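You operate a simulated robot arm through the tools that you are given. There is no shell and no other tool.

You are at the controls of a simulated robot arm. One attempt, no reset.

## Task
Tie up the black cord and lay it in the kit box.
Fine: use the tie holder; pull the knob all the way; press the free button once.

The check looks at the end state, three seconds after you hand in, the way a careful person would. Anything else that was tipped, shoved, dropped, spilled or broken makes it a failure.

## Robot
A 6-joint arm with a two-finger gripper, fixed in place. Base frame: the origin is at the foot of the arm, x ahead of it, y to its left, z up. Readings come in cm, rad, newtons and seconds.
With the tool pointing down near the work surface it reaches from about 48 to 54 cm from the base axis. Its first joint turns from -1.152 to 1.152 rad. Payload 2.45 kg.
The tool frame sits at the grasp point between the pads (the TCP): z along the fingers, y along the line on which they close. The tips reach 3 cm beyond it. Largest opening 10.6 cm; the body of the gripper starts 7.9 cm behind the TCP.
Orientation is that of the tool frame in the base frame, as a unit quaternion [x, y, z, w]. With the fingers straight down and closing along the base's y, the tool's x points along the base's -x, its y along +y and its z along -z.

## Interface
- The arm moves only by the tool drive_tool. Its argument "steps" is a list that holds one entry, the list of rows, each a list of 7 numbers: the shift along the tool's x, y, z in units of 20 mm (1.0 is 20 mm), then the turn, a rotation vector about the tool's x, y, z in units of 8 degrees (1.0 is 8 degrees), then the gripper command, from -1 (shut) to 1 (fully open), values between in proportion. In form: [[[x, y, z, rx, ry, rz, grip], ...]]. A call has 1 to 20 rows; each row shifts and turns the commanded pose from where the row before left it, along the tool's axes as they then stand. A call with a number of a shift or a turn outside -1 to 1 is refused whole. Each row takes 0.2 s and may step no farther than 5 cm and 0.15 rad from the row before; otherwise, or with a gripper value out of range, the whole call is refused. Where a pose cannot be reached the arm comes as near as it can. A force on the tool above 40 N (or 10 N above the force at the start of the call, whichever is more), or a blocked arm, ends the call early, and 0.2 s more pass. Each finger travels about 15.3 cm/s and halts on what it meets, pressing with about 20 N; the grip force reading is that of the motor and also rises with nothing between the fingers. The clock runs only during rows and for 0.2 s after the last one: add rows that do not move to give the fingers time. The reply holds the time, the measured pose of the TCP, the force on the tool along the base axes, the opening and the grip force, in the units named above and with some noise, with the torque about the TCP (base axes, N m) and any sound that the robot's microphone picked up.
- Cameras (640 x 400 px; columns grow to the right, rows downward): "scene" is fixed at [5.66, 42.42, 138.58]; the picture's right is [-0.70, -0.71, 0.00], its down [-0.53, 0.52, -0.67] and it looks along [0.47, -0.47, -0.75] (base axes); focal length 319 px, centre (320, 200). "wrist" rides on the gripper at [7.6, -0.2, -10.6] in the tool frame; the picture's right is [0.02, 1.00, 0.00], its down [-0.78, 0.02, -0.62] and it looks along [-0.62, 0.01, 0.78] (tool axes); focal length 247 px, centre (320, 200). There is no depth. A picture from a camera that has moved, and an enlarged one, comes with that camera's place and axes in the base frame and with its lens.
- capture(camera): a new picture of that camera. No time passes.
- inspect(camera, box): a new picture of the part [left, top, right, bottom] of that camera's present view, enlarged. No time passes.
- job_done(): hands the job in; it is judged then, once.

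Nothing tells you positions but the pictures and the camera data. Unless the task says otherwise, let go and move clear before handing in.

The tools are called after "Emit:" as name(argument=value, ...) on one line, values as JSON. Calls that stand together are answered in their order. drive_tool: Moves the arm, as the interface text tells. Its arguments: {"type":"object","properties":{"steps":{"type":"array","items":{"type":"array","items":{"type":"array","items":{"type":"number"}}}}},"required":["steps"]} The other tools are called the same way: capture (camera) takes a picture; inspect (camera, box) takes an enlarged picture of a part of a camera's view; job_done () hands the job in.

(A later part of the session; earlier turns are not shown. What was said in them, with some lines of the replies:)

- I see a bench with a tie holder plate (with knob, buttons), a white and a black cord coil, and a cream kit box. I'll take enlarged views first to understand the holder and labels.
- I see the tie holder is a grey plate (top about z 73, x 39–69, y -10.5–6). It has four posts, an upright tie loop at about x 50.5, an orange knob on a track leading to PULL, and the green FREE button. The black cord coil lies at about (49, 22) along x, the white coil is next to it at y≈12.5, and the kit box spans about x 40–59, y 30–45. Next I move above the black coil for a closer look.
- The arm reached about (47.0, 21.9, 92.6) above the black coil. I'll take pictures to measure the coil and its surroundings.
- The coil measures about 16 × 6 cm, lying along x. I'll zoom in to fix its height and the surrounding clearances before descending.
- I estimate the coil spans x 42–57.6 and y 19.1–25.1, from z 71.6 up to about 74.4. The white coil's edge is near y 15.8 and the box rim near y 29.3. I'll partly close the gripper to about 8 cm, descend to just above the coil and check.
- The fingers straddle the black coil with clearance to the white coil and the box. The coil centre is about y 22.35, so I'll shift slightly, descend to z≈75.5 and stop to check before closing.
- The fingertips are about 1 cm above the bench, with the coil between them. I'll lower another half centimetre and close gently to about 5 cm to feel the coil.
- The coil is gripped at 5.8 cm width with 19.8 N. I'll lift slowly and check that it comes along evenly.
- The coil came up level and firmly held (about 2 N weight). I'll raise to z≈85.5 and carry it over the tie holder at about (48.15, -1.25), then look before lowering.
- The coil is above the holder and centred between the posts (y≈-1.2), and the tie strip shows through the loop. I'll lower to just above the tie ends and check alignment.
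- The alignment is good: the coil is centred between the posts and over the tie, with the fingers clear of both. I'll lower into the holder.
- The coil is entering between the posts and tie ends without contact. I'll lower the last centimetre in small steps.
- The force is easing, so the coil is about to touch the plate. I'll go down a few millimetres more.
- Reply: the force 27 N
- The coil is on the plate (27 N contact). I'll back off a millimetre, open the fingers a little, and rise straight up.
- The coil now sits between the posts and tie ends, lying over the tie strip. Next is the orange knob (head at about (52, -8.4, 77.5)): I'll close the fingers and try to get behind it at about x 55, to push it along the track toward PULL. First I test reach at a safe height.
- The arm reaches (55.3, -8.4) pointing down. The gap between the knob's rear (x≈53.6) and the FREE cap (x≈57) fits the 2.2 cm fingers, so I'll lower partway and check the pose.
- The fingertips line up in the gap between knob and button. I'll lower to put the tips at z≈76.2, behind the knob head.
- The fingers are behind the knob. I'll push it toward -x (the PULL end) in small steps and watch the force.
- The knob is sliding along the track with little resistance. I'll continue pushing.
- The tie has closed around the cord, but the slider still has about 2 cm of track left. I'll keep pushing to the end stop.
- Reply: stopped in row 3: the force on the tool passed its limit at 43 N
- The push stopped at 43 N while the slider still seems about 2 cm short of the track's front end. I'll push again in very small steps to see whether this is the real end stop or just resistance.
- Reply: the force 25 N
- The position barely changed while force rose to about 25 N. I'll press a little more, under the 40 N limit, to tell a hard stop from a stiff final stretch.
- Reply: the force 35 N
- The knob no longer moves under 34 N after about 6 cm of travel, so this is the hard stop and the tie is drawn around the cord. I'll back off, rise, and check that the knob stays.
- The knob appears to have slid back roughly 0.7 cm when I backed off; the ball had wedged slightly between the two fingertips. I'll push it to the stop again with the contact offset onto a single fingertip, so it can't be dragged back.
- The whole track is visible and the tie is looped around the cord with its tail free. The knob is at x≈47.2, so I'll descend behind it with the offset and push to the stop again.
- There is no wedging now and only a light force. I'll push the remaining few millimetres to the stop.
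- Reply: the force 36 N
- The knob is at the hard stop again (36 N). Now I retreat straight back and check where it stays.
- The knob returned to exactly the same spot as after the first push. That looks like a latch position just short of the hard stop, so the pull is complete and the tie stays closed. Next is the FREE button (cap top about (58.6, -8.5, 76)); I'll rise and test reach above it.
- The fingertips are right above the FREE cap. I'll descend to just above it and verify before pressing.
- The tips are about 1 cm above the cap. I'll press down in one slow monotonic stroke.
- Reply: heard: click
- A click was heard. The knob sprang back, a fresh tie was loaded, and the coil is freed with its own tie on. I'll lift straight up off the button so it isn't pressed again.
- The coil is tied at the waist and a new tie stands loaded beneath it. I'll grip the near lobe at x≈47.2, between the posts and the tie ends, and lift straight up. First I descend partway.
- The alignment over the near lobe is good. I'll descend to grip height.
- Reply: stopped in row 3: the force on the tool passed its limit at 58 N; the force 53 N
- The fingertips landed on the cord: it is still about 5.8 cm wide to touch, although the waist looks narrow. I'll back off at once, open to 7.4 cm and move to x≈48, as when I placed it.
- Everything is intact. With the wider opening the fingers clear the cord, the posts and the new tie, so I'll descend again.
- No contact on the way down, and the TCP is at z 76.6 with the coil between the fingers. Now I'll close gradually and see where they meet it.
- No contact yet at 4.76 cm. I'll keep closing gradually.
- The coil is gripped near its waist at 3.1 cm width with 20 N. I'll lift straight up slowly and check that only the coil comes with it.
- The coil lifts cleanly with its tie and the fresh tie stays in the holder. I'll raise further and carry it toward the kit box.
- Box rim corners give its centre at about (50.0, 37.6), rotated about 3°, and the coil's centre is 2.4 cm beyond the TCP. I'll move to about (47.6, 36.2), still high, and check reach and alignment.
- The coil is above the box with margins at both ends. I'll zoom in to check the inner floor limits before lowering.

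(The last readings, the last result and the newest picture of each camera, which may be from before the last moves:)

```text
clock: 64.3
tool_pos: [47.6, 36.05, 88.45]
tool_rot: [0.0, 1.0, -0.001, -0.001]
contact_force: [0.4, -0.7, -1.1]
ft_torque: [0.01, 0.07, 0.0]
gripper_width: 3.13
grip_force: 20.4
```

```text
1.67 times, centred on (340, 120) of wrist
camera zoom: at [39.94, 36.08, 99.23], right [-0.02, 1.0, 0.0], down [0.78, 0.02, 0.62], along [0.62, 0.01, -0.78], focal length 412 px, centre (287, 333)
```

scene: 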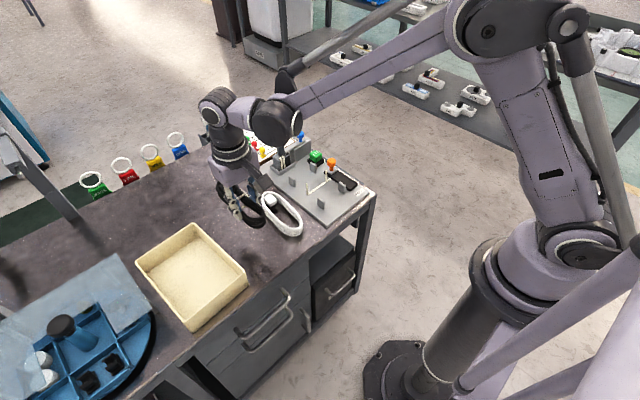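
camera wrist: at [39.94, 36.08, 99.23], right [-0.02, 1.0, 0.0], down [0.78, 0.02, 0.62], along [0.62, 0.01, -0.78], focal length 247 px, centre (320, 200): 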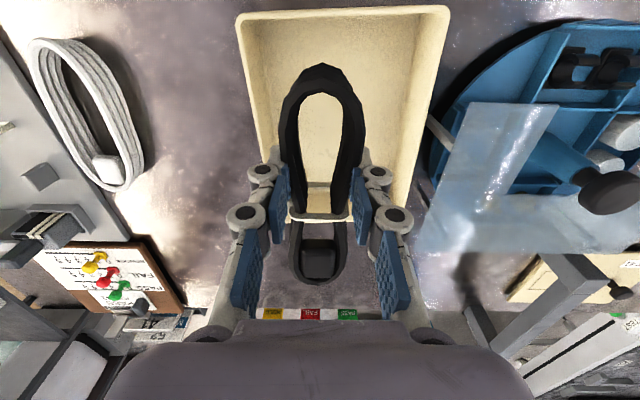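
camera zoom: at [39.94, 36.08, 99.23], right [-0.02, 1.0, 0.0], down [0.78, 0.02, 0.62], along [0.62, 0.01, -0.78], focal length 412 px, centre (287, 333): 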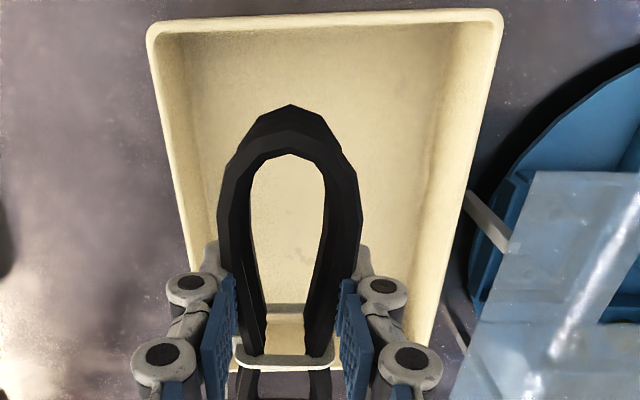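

The inner floor spans about x 40.8–59.1 and y 30.8–44.4, so the coil (x 42–58.1, y about 33.8–38.2) fits with about 1 cm at each end. I'll lower into the box, stopping about 2 cm above the floor to check the pose.

Emit:
drive_tool(steps=[[[0, 0.05, 0.6, 0, 0, 0, -0.6], [0, 0.05, 0.7, 0, 0, 0, -0.6], [0, 0, 0.7, 0, 0, 0, -0.6], [0, 0, 0.7, 0, 0, 0, -0.6], [0, 0, 0.7, 0, 0, 0, -0.6], [0, 0, 0.7, 0, 0, 0, -0.6], [0, 0, 0.6, 0, 0, 0, -0.6], [0, 0, 0.6, 0, 0, 0, -0.6], [0, 0, 0, 0, 0, 0, -0.6], [0, 0, 0, 0, 0, 0, -0.6]]])

Emit:
capture(camera="wrist")

Emit:
inspect(camera="scene", box=[130, 200, 250, 330])

```text
clock: 66.5
tool_pos: [47.78, 36.11, 77.76]
tool_rot: [0.0, 1.0, -0.001, 0.0]
contact_force: [0.6, 0.1, -1.8]
ft_torque: [-0.02, 0.08, 0.0]
gripper_width: 3.16
grip_force: 19.5
```

```text
taken
camera wrist: at [40.17, 35.95, 88.36], right [-0.02, 1.0, 0.0], down [0.78, 0.02, 0.62], along [0.62, 0.01, -0.78], focal length 247 px, centre (320, 200)
```

wrist: 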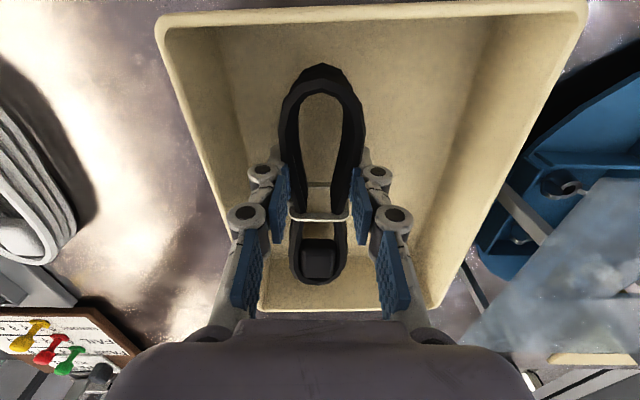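

```text
3.08 times, centred on (190, 265) of scene
camera zoom: at [5.66, 42.42, 138.58], right [-0.7, -0.71, 0.0], down [-0.53, 0.52, -0.67], along [0.47, -0.47, -0.75], focal length 982 px, centre (720, 0)
```

zoom: 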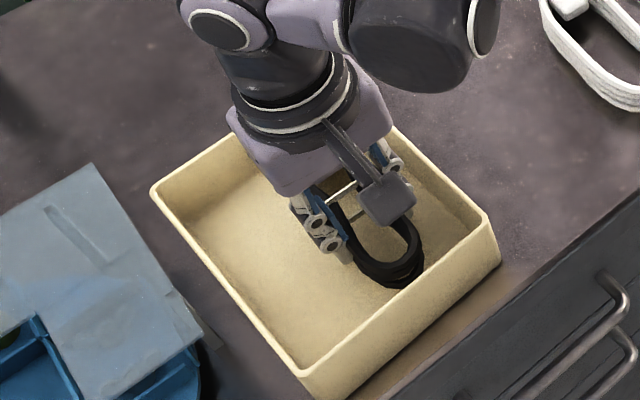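

The coil is inside the box and clear of all walls. I'll lower the final stretch in small steps until it touches the floor.

Emit:
drive_tool(steps=[[[0, 0, 0.25, 0, 0, 0, -0.6], [0, 0, 0.25, 0, 0, 0, -0.6], [0, 0, 0.15, 0, 0, 0, -0.6], [0, 0, 0.1, 0, 0, 0, -0.6], [0, 0, 0, 0, 0, 0, -0.6]]])

Emit:
inspect(camera="scene", box=[130, 200, 250, 330])

```text
clock: 67.7
tool_pos: [47.69, 36.14, 76.27]
tool_rot: [0.0, 1.0, 0.0, 0.0]
contact_force: [0.2, 0.1, -1.0]
ft_torque: [-0.01, 0.06, 0.01]
gripper_width: 3.16
grip_force: 20.2
```

```text
3.08 times, centred on (190, 265) of scene
camera zoom: at [5.66, 42.42, 138.58], right [-0.7, -0.71, 0.0], down [-0.53, 0.52, -0.67], along [0.47, -0.47, -0.75], focal length 982 px, centre (720, 0)
```

zoom: 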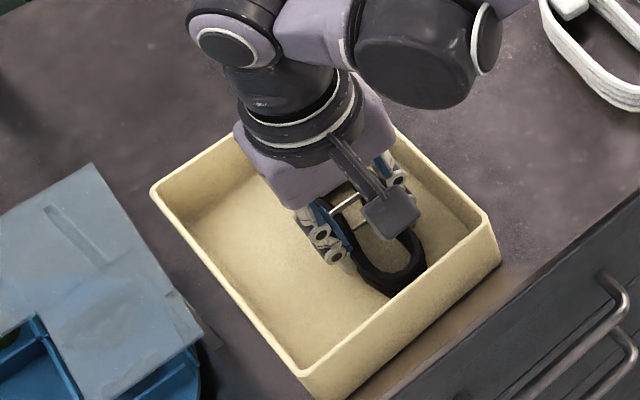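

No contact yet at z 76.3. I'll continue in millimetre steps.

Emit:
drive_tool(steps=[[[0, 0, 0.08, 0, 0, 0, -0.6], [0, 0, 0.08, 0, 0, 0, -0.6], [0, 0, 0.06, 0, 0, 0, -0.6], [0, 0, 0, 0, 0, 0, -0.6]]])

```text
clock: 68.7
tool_pos: [47.73, 36.09, 75.92]
tool_rot: [0.0, 1.0, -0.001, 0.001]
contact_force: [7.9, -1.6, 14.5]
ft_torque: [-0.05, -0.11, -0.21]
gripper_width: 3.14
grip_force: 20.0
```

The coil rests on the box floor (about 15 N). I'll ease off, open the fingers moderately to stay clear of the wall, and rise straight up.

Emit:
drive_tool(steps=[[[0, 0, -0.05, 0, 0, 0, -0.6], [0, 0, 0, 0, 0, 0, -0.4], [0, 0, 0, 0, 0, 0, -0.2], [0, 0, 0, 0, 0, 0, 0.0], [0, 0, 0, 0, 0, 0, 0.0], [0, 0, -0.3, 0, 0, 0, 0.0], [0, 0, -0.5, 0, 0, 0, 0.0], [0, 0, -0.6, 0, 0, 0, 0.0], [0, 0, 0, 0, 0, 0, 0.0]]])

Emit:
capture(camera="wrist")

Emit:
inspect(camera="scene", box=[130, 200, 250, 330])

```text
clock: 70.7
tool_pos: [47.58, 36.18, 78.74]
tool_rot: [0.0, 1.0, -0.001, 0.0]
contact_force: [-0.2, 0.0, 0.0]
ft_torque: [0.02, 0.02, 0.0]
gripper_width: 5.29
grip_force: 0.1
```

```text
taken
camera wrist: at [40.13, 36.14, 89.44], right [-0.02, 1.0, 0.0], down [0.78, 0.02, 0.62], along [0.62, 0.01, -0.78], focal length 247 px, centre (320, 200)
```

wrist: 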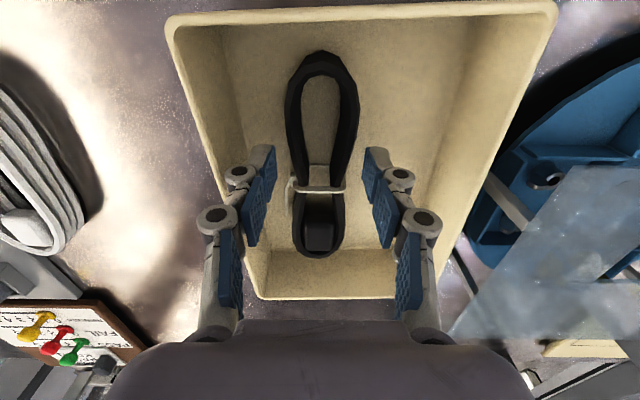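

```text
3.08 times, centred on (190, 265) of scene
camera zoom: at [5.66, 42.42, 138.58], right [-0.7, -0.71, 0.0], down [-0.53, 0.52, -0.67], along [0.47, -0.47, -0.75], focal length 982 px, centre (720, 0)
```

zoom: 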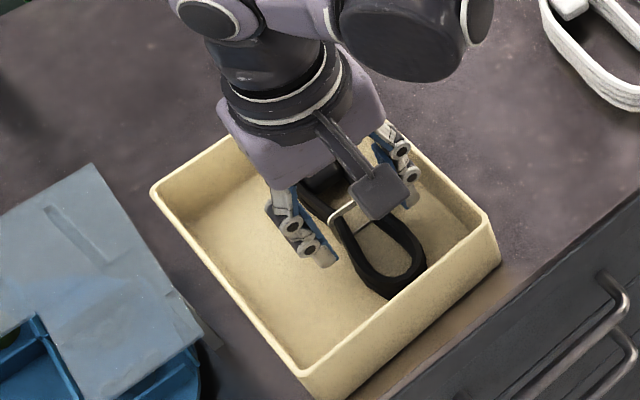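

The coil lies flat on the box floor and the fingers are free of it. I'll rise well above the box, move clear toward the robot, and check the whole scene.

Emit:
drive_tool(steps=[[[0, 0, -0.8, 0, 0, 0, 0.0], [0, 0, -0.9, 0, 0, 0, 0.0], [0, 0, -0.9, 0, 0, 0, 0.0], [0, 0, -0.9, 0, 0, 0, 0.0], [0, 0, -0.9, 0, 0, 0, 0.0], [0, 0, -0.9, 0, 0, 0, 0.0], [0.3, -0.6, -0.8, 0, 0, 0, 0.0], [0.4, -0.7, -0.8, 0, 0, 0, 0.0], [0.4, -0.7, -0.6, 0, 0, 0, 0.0], [0.4, -0.7, 0, 0, 0, 0, 0.0], [0.4, -0.7, 0, 0, 0, 0, 0.0], [0.4, -0.7, 0, 0, 0, 0, 0.0], [0.4, -0.7, 0, 0, 0, 0, 0.0], [0.4, -0.7, 0, 0, 0, 0, 0.0], [0.4, -0.7, 0, 0, 0, 0, 0.0], [0.4, -0.7, 0, 0, 0, 0, 0.0], [0, 0, 0, 0, 0, 0, 0.0]]])

Emit:
capture(camera="scene")

Emit:
capture(camera="wrist")

Emit:
inspect(camera="scene", box=[120, 200, 260, 340])

Emit:
inspect(camera="scene", box=[220, 110, 390, 240])

```text
clock: 74.3
tool_pos: [39.91, 22.55, 93.84]
tool_rot: [0.0, 1.0, -0.001, 0.001]
contact_force: [0.0, -0.2, -0.1]
ft_torque: [-0.02, 0.03, -0.02]
gripper_width: 5.31
grip_force: 0.0
```

```text
taken
```

scene: 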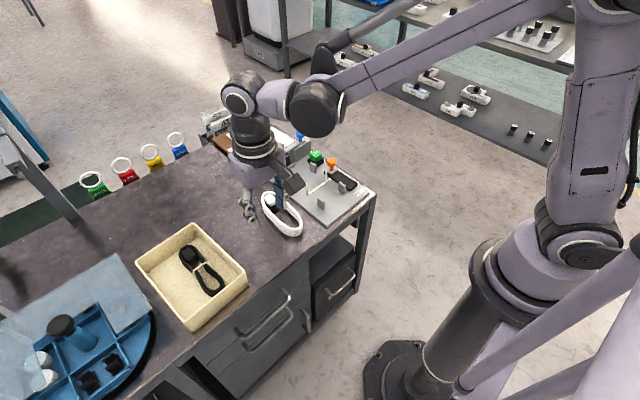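

```text
taken
camera wrist: at [32.24, 22.5, 104.49], right [-0.02, 1.0, 0.0], down [0.78, 0.02, 0.62], along [0.62, 0.01, -0.78], focal length 247 px, centre (320, 200)
```

wrist: 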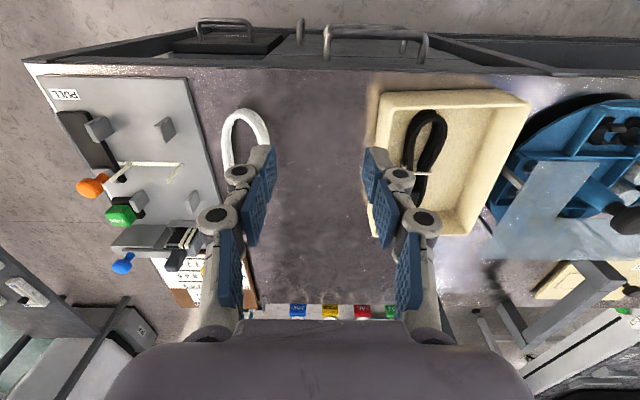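

```text
2.86 times, centred on (190, 270) of scene
camera zoom: at [5.66, 42.42, 138.58], right [-0.7, -0.71, 0.0], down [-0.53, 0.52, -0.67], along [0.47, -0.47, -0.75], focal length 912 px, centre (691, 0)
```

zoom: 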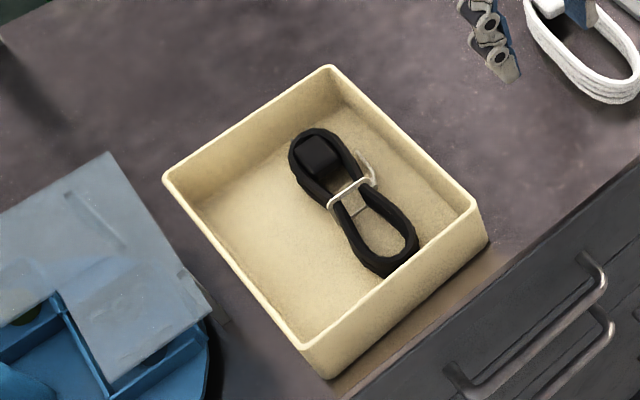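

```text
3.08 times, centred on (305, 175) of scene
camera zoom: at [5.66, 42.42, 138.58], right [-0.7, -0.71, 0.0], down [-0.53, 0.52, -0.67], along [0.47, -0.47, -0.75], focal length 982 px, centre (366, 277)
```

zoom: 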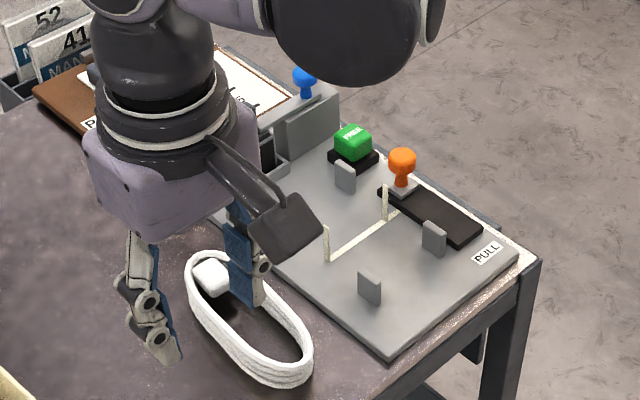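

The black cord is tied and lies flat in the kit box. The holder has reset with a fresh tie, and the white cord and everything else look undisturbed. The arm is clear, so I'm handing in.

Emit:
job_done()

```text
The job is handed in.
```

The black cord is tied and lying flat in the kit box. I've handed the job in, and the result hasn't come back yet.

- **Knob:** I pushed it to its hard stop twice. After the first push I thought it had slipped back about 0.7 cm. It came back to the same spot the second time, so I took that as its latch.
- **FREE button:** I pressed it once and heard a click. The knob went back to its start and the holder loaded a fresh tie.
- **Unplanned contact:** while picking up the tied cord, the fingertips came down on something at 58 N, either the cord or the holder posts. I backed off straight away, and the pictures showed nothing moved or damaged.

The white cord and the rest of the bench look undisturbed in the final pictures. The gripper is open and well above the bench.
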